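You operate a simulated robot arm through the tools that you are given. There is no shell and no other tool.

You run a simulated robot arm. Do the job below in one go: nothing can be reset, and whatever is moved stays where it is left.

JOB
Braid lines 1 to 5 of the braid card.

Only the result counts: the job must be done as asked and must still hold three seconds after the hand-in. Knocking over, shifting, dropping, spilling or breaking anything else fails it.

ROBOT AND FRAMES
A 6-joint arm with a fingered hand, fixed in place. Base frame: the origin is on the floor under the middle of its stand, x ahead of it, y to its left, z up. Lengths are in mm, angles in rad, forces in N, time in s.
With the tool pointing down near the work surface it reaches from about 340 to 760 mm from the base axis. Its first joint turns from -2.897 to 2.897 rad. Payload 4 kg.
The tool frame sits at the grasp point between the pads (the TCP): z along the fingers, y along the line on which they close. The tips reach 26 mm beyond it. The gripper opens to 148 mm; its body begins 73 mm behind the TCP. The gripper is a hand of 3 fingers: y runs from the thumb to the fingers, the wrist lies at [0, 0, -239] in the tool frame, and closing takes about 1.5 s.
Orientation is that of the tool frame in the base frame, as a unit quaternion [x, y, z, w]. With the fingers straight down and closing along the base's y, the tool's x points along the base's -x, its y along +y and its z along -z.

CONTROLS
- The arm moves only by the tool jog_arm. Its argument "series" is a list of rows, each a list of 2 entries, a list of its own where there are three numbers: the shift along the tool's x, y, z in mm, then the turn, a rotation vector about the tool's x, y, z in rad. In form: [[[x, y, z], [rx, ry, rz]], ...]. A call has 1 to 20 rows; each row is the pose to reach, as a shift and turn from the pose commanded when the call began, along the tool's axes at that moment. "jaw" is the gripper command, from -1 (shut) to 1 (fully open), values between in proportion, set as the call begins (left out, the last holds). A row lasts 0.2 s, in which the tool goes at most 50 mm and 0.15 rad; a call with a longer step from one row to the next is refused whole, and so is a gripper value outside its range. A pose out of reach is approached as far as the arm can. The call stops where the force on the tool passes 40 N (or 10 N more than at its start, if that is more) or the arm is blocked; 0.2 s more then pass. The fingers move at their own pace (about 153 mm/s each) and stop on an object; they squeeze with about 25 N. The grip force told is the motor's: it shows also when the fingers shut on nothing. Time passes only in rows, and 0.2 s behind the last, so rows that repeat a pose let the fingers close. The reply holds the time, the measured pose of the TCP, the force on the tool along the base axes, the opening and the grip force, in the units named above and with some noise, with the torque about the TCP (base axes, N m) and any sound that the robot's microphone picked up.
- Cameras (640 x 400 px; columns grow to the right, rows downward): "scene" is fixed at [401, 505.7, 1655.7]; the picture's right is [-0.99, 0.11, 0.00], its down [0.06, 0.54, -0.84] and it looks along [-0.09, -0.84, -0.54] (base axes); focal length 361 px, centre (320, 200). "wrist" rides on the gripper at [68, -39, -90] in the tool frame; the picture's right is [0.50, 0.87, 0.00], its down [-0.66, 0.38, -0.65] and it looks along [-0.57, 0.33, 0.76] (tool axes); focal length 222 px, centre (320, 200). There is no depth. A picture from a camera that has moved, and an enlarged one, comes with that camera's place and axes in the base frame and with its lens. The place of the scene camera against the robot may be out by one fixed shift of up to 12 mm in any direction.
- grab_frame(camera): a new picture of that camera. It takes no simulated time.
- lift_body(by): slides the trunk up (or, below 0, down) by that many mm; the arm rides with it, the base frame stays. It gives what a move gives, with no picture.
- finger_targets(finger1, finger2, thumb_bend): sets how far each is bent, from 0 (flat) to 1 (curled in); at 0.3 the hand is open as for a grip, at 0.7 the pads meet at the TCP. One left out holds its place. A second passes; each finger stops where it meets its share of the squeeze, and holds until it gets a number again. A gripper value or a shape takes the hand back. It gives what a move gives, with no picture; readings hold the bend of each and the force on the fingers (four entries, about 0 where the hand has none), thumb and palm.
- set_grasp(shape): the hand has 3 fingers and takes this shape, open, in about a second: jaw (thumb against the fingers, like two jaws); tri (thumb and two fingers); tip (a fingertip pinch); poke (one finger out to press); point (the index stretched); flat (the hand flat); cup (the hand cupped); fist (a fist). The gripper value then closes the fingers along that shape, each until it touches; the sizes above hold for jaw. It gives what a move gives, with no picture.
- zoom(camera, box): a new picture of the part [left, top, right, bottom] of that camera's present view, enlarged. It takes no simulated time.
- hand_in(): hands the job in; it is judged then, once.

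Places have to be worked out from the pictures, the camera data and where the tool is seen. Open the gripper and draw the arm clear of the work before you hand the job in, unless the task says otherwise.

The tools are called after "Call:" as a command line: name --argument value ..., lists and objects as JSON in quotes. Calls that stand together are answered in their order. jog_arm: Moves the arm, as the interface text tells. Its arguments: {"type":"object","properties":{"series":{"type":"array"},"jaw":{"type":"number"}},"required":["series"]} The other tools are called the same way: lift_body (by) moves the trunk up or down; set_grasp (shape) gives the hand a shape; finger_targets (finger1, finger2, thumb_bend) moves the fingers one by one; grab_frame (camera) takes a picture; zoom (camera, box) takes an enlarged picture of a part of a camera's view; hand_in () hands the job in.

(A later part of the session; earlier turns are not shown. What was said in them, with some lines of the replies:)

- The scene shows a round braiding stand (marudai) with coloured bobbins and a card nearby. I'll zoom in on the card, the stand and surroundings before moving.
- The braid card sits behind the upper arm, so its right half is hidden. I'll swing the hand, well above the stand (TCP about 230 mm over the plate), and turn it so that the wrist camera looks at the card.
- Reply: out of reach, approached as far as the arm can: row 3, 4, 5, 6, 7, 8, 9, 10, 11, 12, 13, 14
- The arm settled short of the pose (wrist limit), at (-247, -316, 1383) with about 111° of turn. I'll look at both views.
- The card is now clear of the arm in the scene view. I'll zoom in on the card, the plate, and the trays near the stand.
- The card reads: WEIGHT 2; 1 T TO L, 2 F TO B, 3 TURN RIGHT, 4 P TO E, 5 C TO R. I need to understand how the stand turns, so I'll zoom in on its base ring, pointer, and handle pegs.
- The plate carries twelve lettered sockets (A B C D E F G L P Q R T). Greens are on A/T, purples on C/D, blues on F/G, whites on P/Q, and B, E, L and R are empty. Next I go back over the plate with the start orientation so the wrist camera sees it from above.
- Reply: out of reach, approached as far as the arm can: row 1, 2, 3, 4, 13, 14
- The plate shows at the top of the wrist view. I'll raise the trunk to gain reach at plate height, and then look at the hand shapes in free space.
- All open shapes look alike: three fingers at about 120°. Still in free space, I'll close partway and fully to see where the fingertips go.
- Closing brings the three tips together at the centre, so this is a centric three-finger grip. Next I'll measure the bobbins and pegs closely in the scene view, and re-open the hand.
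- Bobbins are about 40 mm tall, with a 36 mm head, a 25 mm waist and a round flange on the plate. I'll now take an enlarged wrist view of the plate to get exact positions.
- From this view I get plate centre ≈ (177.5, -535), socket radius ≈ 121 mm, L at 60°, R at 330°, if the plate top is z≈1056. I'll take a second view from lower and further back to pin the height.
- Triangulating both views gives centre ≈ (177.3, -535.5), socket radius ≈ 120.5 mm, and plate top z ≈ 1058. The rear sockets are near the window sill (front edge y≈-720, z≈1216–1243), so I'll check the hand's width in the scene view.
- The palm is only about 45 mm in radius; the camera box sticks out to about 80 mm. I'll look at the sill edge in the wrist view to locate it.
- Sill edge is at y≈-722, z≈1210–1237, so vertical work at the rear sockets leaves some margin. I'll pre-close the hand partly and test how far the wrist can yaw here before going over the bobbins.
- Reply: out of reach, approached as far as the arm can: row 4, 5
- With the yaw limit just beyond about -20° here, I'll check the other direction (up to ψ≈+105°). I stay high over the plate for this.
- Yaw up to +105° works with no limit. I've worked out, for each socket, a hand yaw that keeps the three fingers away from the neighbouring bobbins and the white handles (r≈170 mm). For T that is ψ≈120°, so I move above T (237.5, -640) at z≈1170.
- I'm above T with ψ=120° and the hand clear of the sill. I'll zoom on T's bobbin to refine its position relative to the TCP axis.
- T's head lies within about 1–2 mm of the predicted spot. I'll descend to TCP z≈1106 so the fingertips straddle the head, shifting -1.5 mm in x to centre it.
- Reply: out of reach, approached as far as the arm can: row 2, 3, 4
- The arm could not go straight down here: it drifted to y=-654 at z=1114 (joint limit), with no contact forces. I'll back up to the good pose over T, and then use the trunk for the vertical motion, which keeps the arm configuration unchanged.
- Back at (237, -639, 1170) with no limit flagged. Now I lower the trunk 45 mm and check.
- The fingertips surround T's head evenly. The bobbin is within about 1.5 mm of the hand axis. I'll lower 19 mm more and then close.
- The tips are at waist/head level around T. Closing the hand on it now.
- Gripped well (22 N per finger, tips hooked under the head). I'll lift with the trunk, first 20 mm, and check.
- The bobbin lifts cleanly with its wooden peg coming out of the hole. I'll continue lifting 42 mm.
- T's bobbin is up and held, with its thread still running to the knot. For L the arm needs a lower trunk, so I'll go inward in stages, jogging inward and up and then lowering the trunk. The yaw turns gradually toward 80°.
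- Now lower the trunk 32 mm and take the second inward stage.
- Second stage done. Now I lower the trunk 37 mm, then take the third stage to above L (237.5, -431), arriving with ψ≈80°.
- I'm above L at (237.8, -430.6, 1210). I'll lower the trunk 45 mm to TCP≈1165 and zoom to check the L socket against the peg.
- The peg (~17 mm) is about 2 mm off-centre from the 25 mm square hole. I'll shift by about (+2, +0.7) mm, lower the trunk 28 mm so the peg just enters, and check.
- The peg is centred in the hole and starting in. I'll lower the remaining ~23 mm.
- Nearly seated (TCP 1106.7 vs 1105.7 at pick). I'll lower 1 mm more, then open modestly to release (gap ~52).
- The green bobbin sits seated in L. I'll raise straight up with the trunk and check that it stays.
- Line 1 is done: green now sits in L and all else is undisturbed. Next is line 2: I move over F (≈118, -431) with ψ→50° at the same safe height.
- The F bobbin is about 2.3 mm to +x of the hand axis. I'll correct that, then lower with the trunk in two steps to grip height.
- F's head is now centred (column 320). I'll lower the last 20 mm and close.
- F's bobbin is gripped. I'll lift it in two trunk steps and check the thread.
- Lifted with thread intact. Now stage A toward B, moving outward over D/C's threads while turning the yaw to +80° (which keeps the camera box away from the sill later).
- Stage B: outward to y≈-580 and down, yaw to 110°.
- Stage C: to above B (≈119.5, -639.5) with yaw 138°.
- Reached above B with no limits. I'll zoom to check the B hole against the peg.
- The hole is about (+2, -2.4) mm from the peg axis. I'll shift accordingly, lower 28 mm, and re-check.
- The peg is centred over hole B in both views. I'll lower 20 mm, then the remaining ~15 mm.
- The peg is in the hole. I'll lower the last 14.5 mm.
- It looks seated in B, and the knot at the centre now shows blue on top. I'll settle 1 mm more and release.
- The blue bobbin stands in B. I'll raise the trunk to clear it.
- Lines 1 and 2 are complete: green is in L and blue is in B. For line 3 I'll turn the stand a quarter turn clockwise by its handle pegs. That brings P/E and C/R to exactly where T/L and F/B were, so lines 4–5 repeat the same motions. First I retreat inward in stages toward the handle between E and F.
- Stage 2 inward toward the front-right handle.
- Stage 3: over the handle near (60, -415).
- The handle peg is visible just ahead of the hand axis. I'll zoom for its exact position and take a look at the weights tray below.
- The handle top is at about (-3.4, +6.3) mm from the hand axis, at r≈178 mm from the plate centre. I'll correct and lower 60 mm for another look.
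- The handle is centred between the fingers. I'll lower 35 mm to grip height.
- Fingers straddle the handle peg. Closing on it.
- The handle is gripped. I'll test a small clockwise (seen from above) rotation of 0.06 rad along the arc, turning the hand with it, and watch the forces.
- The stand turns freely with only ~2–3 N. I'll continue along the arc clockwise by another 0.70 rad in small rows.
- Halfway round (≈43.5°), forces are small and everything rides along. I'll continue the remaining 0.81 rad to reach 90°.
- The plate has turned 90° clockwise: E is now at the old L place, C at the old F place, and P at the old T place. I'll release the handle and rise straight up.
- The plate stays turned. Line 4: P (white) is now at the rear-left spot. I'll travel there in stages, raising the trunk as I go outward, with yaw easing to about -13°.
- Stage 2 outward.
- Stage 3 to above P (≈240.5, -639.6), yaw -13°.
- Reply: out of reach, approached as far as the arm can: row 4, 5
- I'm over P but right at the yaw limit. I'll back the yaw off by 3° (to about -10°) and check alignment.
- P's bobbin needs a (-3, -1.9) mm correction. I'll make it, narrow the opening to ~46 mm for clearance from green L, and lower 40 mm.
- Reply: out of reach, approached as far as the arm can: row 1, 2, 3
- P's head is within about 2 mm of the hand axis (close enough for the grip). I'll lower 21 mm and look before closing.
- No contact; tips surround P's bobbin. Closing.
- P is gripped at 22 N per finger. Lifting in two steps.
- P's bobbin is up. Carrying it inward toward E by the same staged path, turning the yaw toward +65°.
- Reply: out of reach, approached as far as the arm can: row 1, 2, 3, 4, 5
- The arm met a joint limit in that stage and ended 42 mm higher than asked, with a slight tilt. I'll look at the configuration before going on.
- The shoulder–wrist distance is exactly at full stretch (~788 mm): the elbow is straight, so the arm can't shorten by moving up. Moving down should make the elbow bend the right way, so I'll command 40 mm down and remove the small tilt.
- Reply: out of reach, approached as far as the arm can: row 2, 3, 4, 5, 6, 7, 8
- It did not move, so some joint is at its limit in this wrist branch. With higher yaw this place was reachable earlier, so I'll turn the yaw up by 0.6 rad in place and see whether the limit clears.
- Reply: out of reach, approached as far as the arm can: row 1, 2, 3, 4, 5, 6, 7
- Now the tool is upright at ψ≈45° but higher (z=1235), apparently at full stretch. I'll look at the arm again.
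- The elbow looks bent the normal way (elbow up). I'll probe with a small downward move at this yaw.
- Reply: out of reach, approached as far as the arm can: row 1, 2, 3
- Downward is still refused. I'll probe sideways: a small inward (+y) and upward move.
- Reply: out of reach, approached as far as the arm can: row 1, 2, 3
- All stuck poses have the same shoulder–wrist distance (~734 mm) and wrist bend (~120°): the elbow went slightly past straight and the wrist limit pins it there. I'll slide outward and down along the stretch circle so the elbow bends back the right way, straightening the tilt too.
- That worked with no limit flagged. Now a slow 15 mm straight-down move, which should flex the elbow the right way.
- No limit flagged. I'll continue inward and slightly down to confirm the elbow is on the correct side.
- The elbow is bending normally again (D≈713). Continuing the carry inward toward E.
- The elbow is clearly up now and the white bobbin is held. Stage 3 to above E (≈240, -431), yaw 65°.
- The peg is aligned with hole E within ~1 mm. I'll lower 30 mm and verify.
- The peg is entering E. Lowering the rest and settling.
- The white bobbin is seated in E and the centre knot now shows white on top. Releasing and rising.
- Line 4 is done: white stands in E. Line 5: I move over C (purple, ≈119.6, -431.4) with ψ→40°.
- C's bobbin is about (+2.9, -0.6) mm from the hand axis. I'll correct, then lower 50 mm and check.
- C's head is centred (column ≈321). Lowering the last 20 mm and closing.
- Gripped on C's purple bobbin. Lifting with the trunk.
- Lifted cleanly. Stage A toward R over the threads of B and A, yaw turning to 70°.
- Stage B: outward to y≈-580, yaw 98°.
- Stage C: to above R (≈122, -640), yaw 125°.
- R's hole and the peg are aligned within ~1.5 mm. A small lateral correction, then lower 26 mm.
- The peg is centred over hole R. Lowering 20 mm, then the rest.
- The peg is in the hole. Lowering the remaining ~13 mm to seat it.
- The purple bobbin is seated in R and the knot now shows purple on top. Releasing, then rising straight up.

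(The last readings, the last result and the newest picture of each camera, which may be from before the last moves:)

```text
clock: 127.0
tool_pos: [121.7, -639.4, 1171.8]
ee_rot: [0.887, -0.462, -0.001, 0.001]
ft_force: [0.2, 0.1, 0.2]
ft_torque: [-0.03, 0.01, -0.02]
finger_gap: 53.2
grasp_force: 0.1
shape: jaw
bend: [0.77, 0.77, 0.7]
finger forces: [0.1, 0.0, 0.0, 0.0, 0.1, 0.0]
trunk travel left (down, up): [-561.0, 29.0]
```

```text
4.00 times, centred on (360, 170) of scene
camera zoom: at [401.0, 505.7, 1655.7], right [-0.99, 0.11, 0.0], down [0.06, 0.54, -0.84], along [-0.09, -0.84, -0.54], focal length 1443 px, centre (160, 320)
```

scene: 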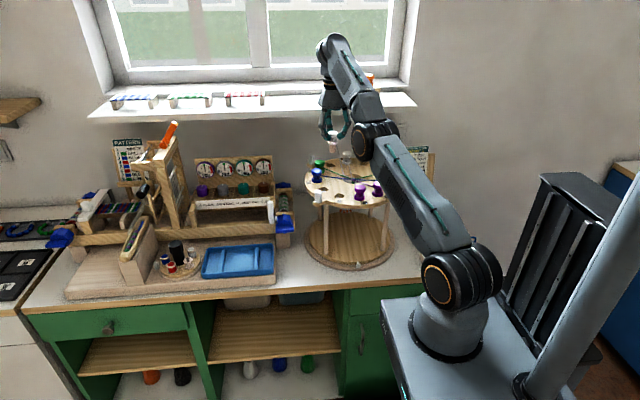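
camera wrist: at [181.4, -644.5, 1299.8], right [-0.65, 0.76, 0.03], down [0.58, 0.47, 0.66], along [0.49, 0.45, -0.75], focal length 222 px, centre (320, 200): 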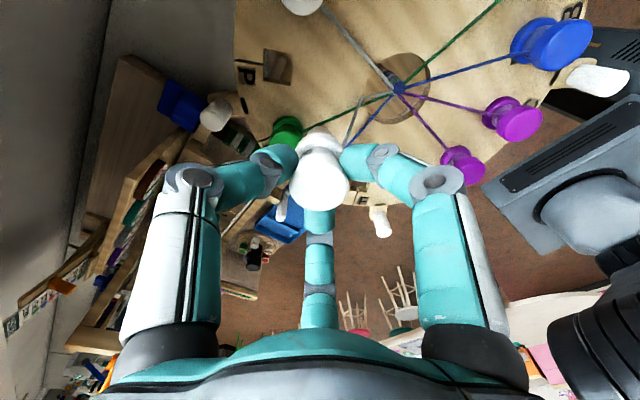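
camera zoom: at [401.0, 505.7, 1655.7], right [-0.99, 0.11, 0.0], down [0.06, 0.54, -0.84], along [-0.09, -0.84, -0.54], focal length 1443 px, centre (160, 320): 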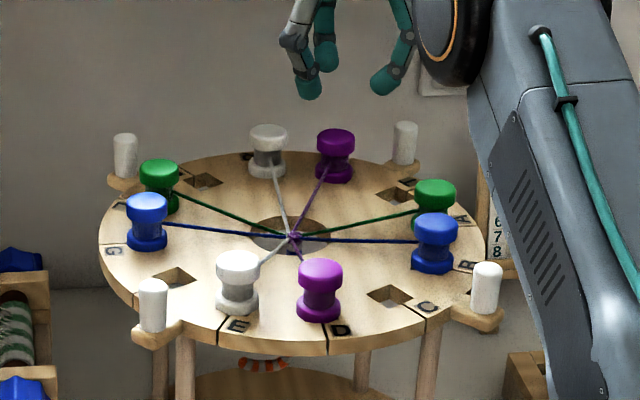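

All five lines are carried out on the plate. Before retreating I'll check the tail beneath the plate and the plate state more closely.

Call:
zoom --camera "scene" --box '[325, 195, 385, 235]'

Call:
zoom --camera "scene" --box '[345, 165, 375, 185]'

Call:
grab_frame --camera "scene"

```text
10.00 times, centred on (355, 215) of scene
camera zoom: at [401.0, 505.7, 1655.7], right [-0.99, 0.11, 0.0], down [0.06, 0.54, -0.84], along [-0.09, -0.84, -0.54], focal length 3607 px, centre (-30, 50)
```

zoom: 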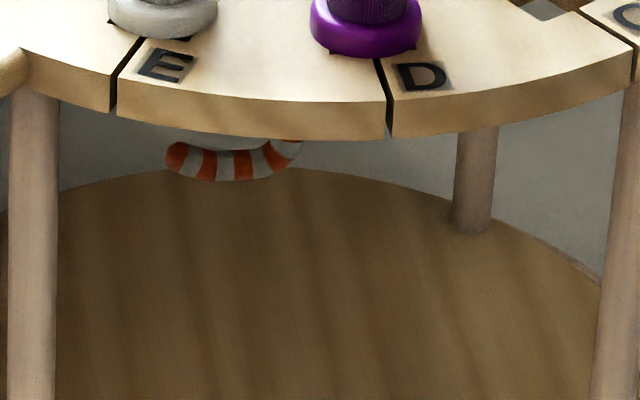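

```text
16.00 times, centred on (360, 175) of scene
camera zoom: at [401.0, 505.7, 1655.7], right [-0.99, 0.11, 0.0], down [0.06, 0.54, -0.84], along [-0.09, -0.84, -0.54], focal length 5772 px, centre (-320, 600)
```

zoom: 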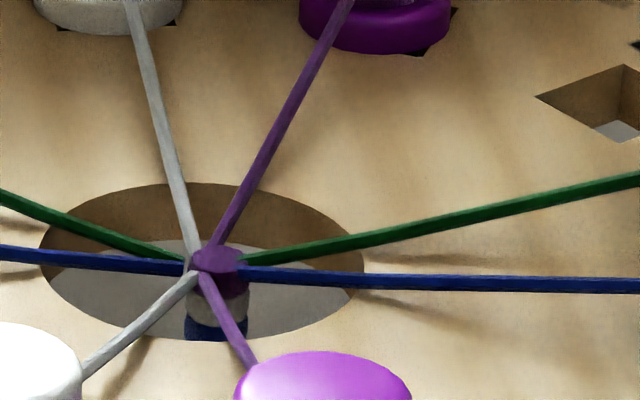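

```text
taken
```

scene: 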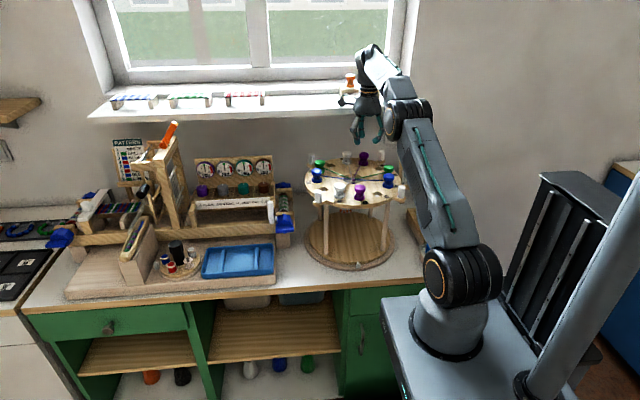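

The knot's stacked bands (… blue, white, purple on top) match the order of the moves, and all bobbins look seated. Now I retreat inward and up, away from the plate.

Call:
jog_arm --series '[[[-13, -8, -9], [0, 0, 0]], [[-26, -16, -18], [0, 0, 0]], [[-40, -24, -26], [0, 0, 0]], [[-53, -31.4, -33], [0, 0, 0]], [[-53, -31.4, -33], [0, 0, 0]]]'

Call:
grab_frame --camera "wrist"

```text
clock: 128.2
tool_pos: [116.9, -577.6, 1204.9]
ee_rot: [0.887, -0.462, -0.001, 0.0]
ft_force: [0.0, 0.4, 0.3]
ft_torque: [-0.01, 0.02, 0.0]
finger_gap: 53.1
grasp_force: 0.0
shape: jaw
bend: [0.77, 0.77, 0.7]
finger forces: [0.0, 0.0, 0.0, 0.0, 0.1, 0.0]
trunk travel left (down, up): [-561.0, 29.0]
```

```text
taken
camera wrist: at [185.2, -610.5, 1295.3], right [-0.42, -0.91, 0.0], down [-0.69, 0.32, 0.65], along [-0.59, 0.28, -0.76], focal length 222 px, centre (320, 200)
```

wrist: 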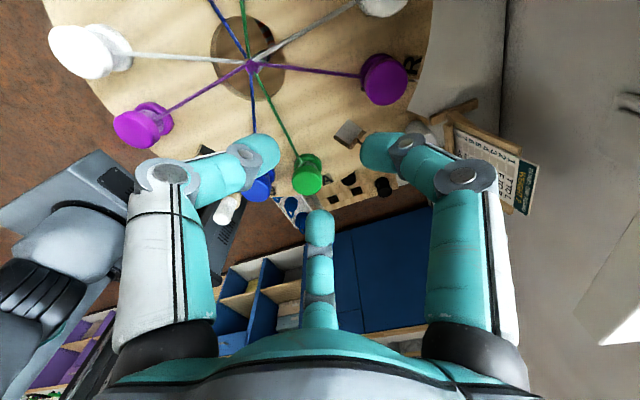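

I'll move up to the earlier viewing pose over the plate (148, -518, 1289) with yaw near 5° to verify everything from above.

Call:
jog_arm --series '[[[-2, -4, -10], [0, 0, 0.1]], [[-5, -9, -20], [0, 0, 0.25]], [[-8, -14, -28], [0, 0, 0.39]], [[-11, -19, -36], [0, 0, 0.53]], [[-13, -24, -42], [0, 0, 0.67]], [[-15, -28, -48], [0, 0, 0.81]], [[-17, -32, -54], [0, 0, 0.95]], [[-19, -36, -60], [0, 0, 1.09]], [[-21, -40, -66], [0, 0, 1.23]], [[-23, -44, -70], [0, 0, 1.37]], [[-25, -48, -74], [0, 0, 1.51]], [[-27, -52, -78], [0, 0, 1.65]], [[-29, -56, -81], [0, 0, 1.79]], [[-31, -59.6, -84], [0, 0, 1.93]], [[-31, -59.6, -84], [0, 0, 2.07]], [[-31, -59.6, -84], [0, 0, 2.09]]]'

Call:
grab_frame --camera "wrist"

Call:
zoom --camera "wrist" --box '[160, 0, 480, 200]'

```text
clock: 131.6
tool_pos: [148.2, -517.5, 1289.3]
ee_rot: [-0.044, 0.999, 0.0, 0.0]
ft_force: [-0.5, -0.4, -0.5]
ft_torque: [0.0, 0.02, -0.02]
finger_gap: 53.2
grasp_force: 0.0
shape: jaw
bend: [0.77, 0.77, 0.7]
finger forces: [0.0, 0.0, 0.1, 0.0, 0.1, 0.0]
trunk travel left (down, up): [-561.0, 29.0]
```

```text
taken
camera wrist: at [82.7, -563.5, 1378.7], right [-0.58, 0.82, 0.0], down [0.62, 0.44, 0.65], along [0.54, 0.38, -0.76], focal length 222 px, centre (320, 200)
```

wrist: 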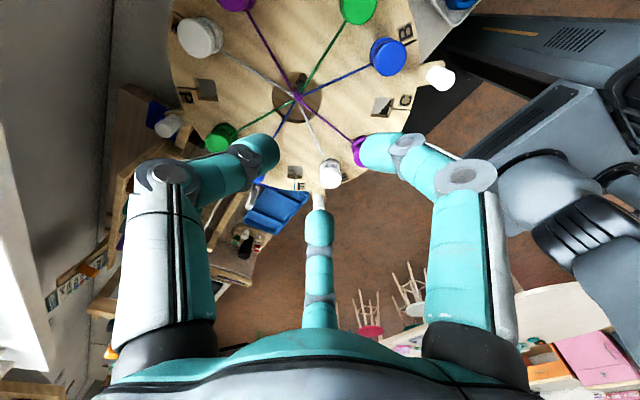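

```text
2.00 times, centred on (320, 100) of wrist
camera zoom: at [82.7, -563.5, 1378.7], right [-0.58, 0.82, 0.0], down [0.62, 0.44, 0.65], along [0.54, 0.38, -0.76], focal length 444 px, centre (320, 400)
```

zoom: 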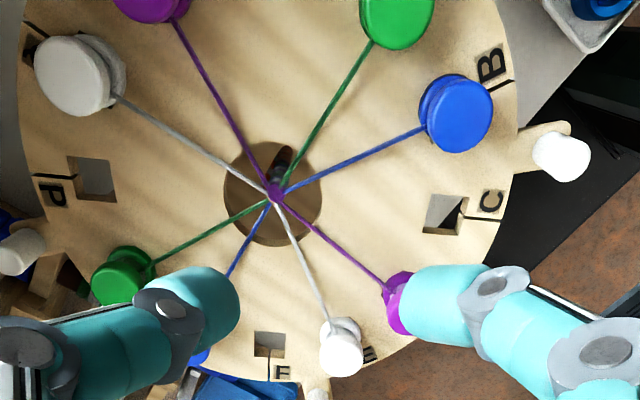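

From above everything checks out: A green, B blue, D purple, E white, G blue, L green, Q white, R purple, with the plate at 90° (C socket at ≈119.9°). I'll draw the arm clear to the front-left and open the gripper.

Call:
jog_arm --series '[[[-17, 20, -4], [0, 0, -0.06]], [[-34, 41, -8], [0, 0, -0.12]], [[-51, 61, -12], [0, 0, -0.18]], [[-68, 81, -16], [0, 0, -0.24]], [[-85, 102, -20], [0, 0, -0.3]], [[-102, 122, -24], [0, 0, -0.37]], [[-119, 142, -27], [0, 0, -0.43]], [[-136, 163, -29], [0, 0, -0.49]], [[-153, 183, -31], [0, 0, -0.55]], [[-170.3, 203.4, -31], [0, 0, -0.611]], [[-170.3, 203.4, -31], [0, 0, -0.611]]]'

Call:
jog_arm --series '[[[0, 0, 0], [0, 0, 0]], [[0, 0, 0], [0, 0, 0]], [[0, 0, 0], [0, 0, 0]], [[0, 0, 0], [0, 0, 0]]]' --jaw 1.0

Call:
grab_frame --camera "scene"

Call:
zoom --camera "scene" --box '[290, 130, 450, 280]'

```text
clock: 134.0
tool_pos: [300.1, -299.1, 1319.0]
ee_rot: [-0.345, 0.939, 0.0, 0.0]
ft_force: [0.6, -0.6, 0.5]
ft_torque: [0.03, 0.02, -0.01]
finger_gap: 53.1
grasp_force: 0.0
shape: jaw
bend: [0.77, 0.77, 0.7]
finger forces: [0.0, 0.0, 0.0, 0.0, 0.0, 0.0]
trunk travel left (down, up): [-561.0, 29.0]
```

```text
clock: 135.0
tool_pos: [299.9, -299.9, 1319.7]
ee_rot: [-0.344, 0.939, 0.0, 0.0]
ft_force: [0.3, 0.9, 0.7]
ft_torque: [0.02, 0.03, 0.02]
finger_gap: 147.8
grasp_force: 0.1
shape: jaw
bend: [0.3, 0.3, 0.3]
finger forces: [0.1, 0.0, 0.1, 0.0, 0.1, 0.0]
trunk travel left (down, up): [-561.0, 29.0]
```

```text
taken
```

scene: 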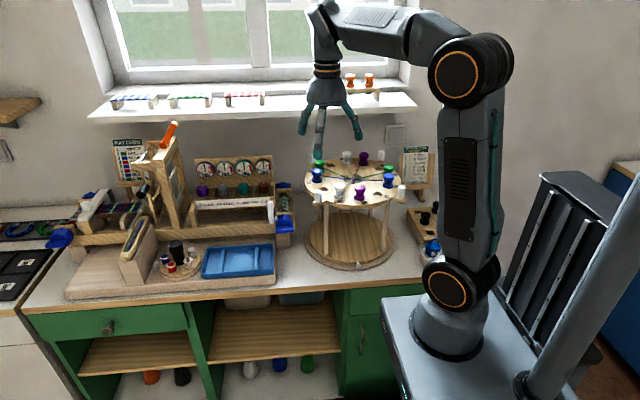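

```text
2.67 times, centred on (370, 205) of scene
camera zoom: at [401.0, 505.7, 1655.7], right [-0.99, 0.11, 0.0], down [0.06, 0.54, -0.84], along [-0.09, -0.84, -0.54], focal length 962 px, centre (187, 187)
```

zoom: 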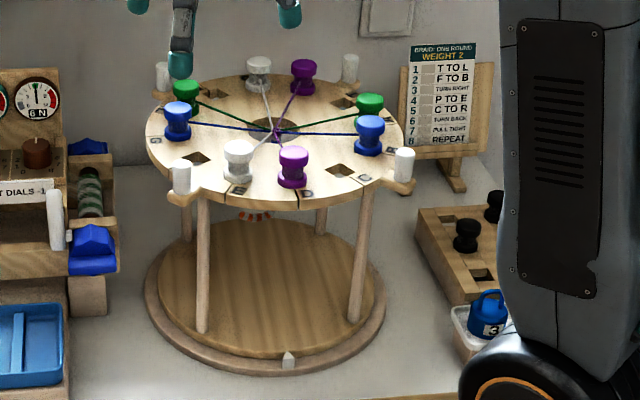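

The plate holds its quarter turn, every bobbin is seated, and the card, trays, weights and sill rack are undisturbed. The hand is open and clear of the work, so I hand the job in.

Call:
hand_in

```text
The job is handed in.
```

I carried out lines 1 to 5 of the braid card and handed the job in; I haven't seen the judging result.

| Line | Instruction | What was done |
|---|---|---|
| 1 | T TO L | Green bobbin moved from T to L |
| 2 | F TO B | Blue bobbin moved from F to B |
| 3 | TURN RIGHT | Plate turned 90° clockwise, seen from above |
| 4 | P TO E | White bobbin moved from P to E |
| 5 | C TO R | Purple bobbin moved from C to R |

In the last pictures all eight bobbins looked seated and the plate was holding its turn. The stacked colours in the centre knot matched the order of the moves.

There were two things the card left open:

- **Turn direction and size:** the card only says "TURN RIGHT". I took it as a quarter turn clockwise because that makes lines 4 and 5 repeat the same physical moves as lines 1 and 2, in the same order.
- **Weight:** the card's heading says "WEIGHT 2". I did not hang a weight, because it is not one of lines 1 to 5.

On the carry from P to E the arm jammed at a joint limit for a few seconds while holding the white bobbin. I freed it with slow moves, with no sign of contact or of losing its grip. The hand finished open and clear of the plate, and nothing else appeared to have been moved.
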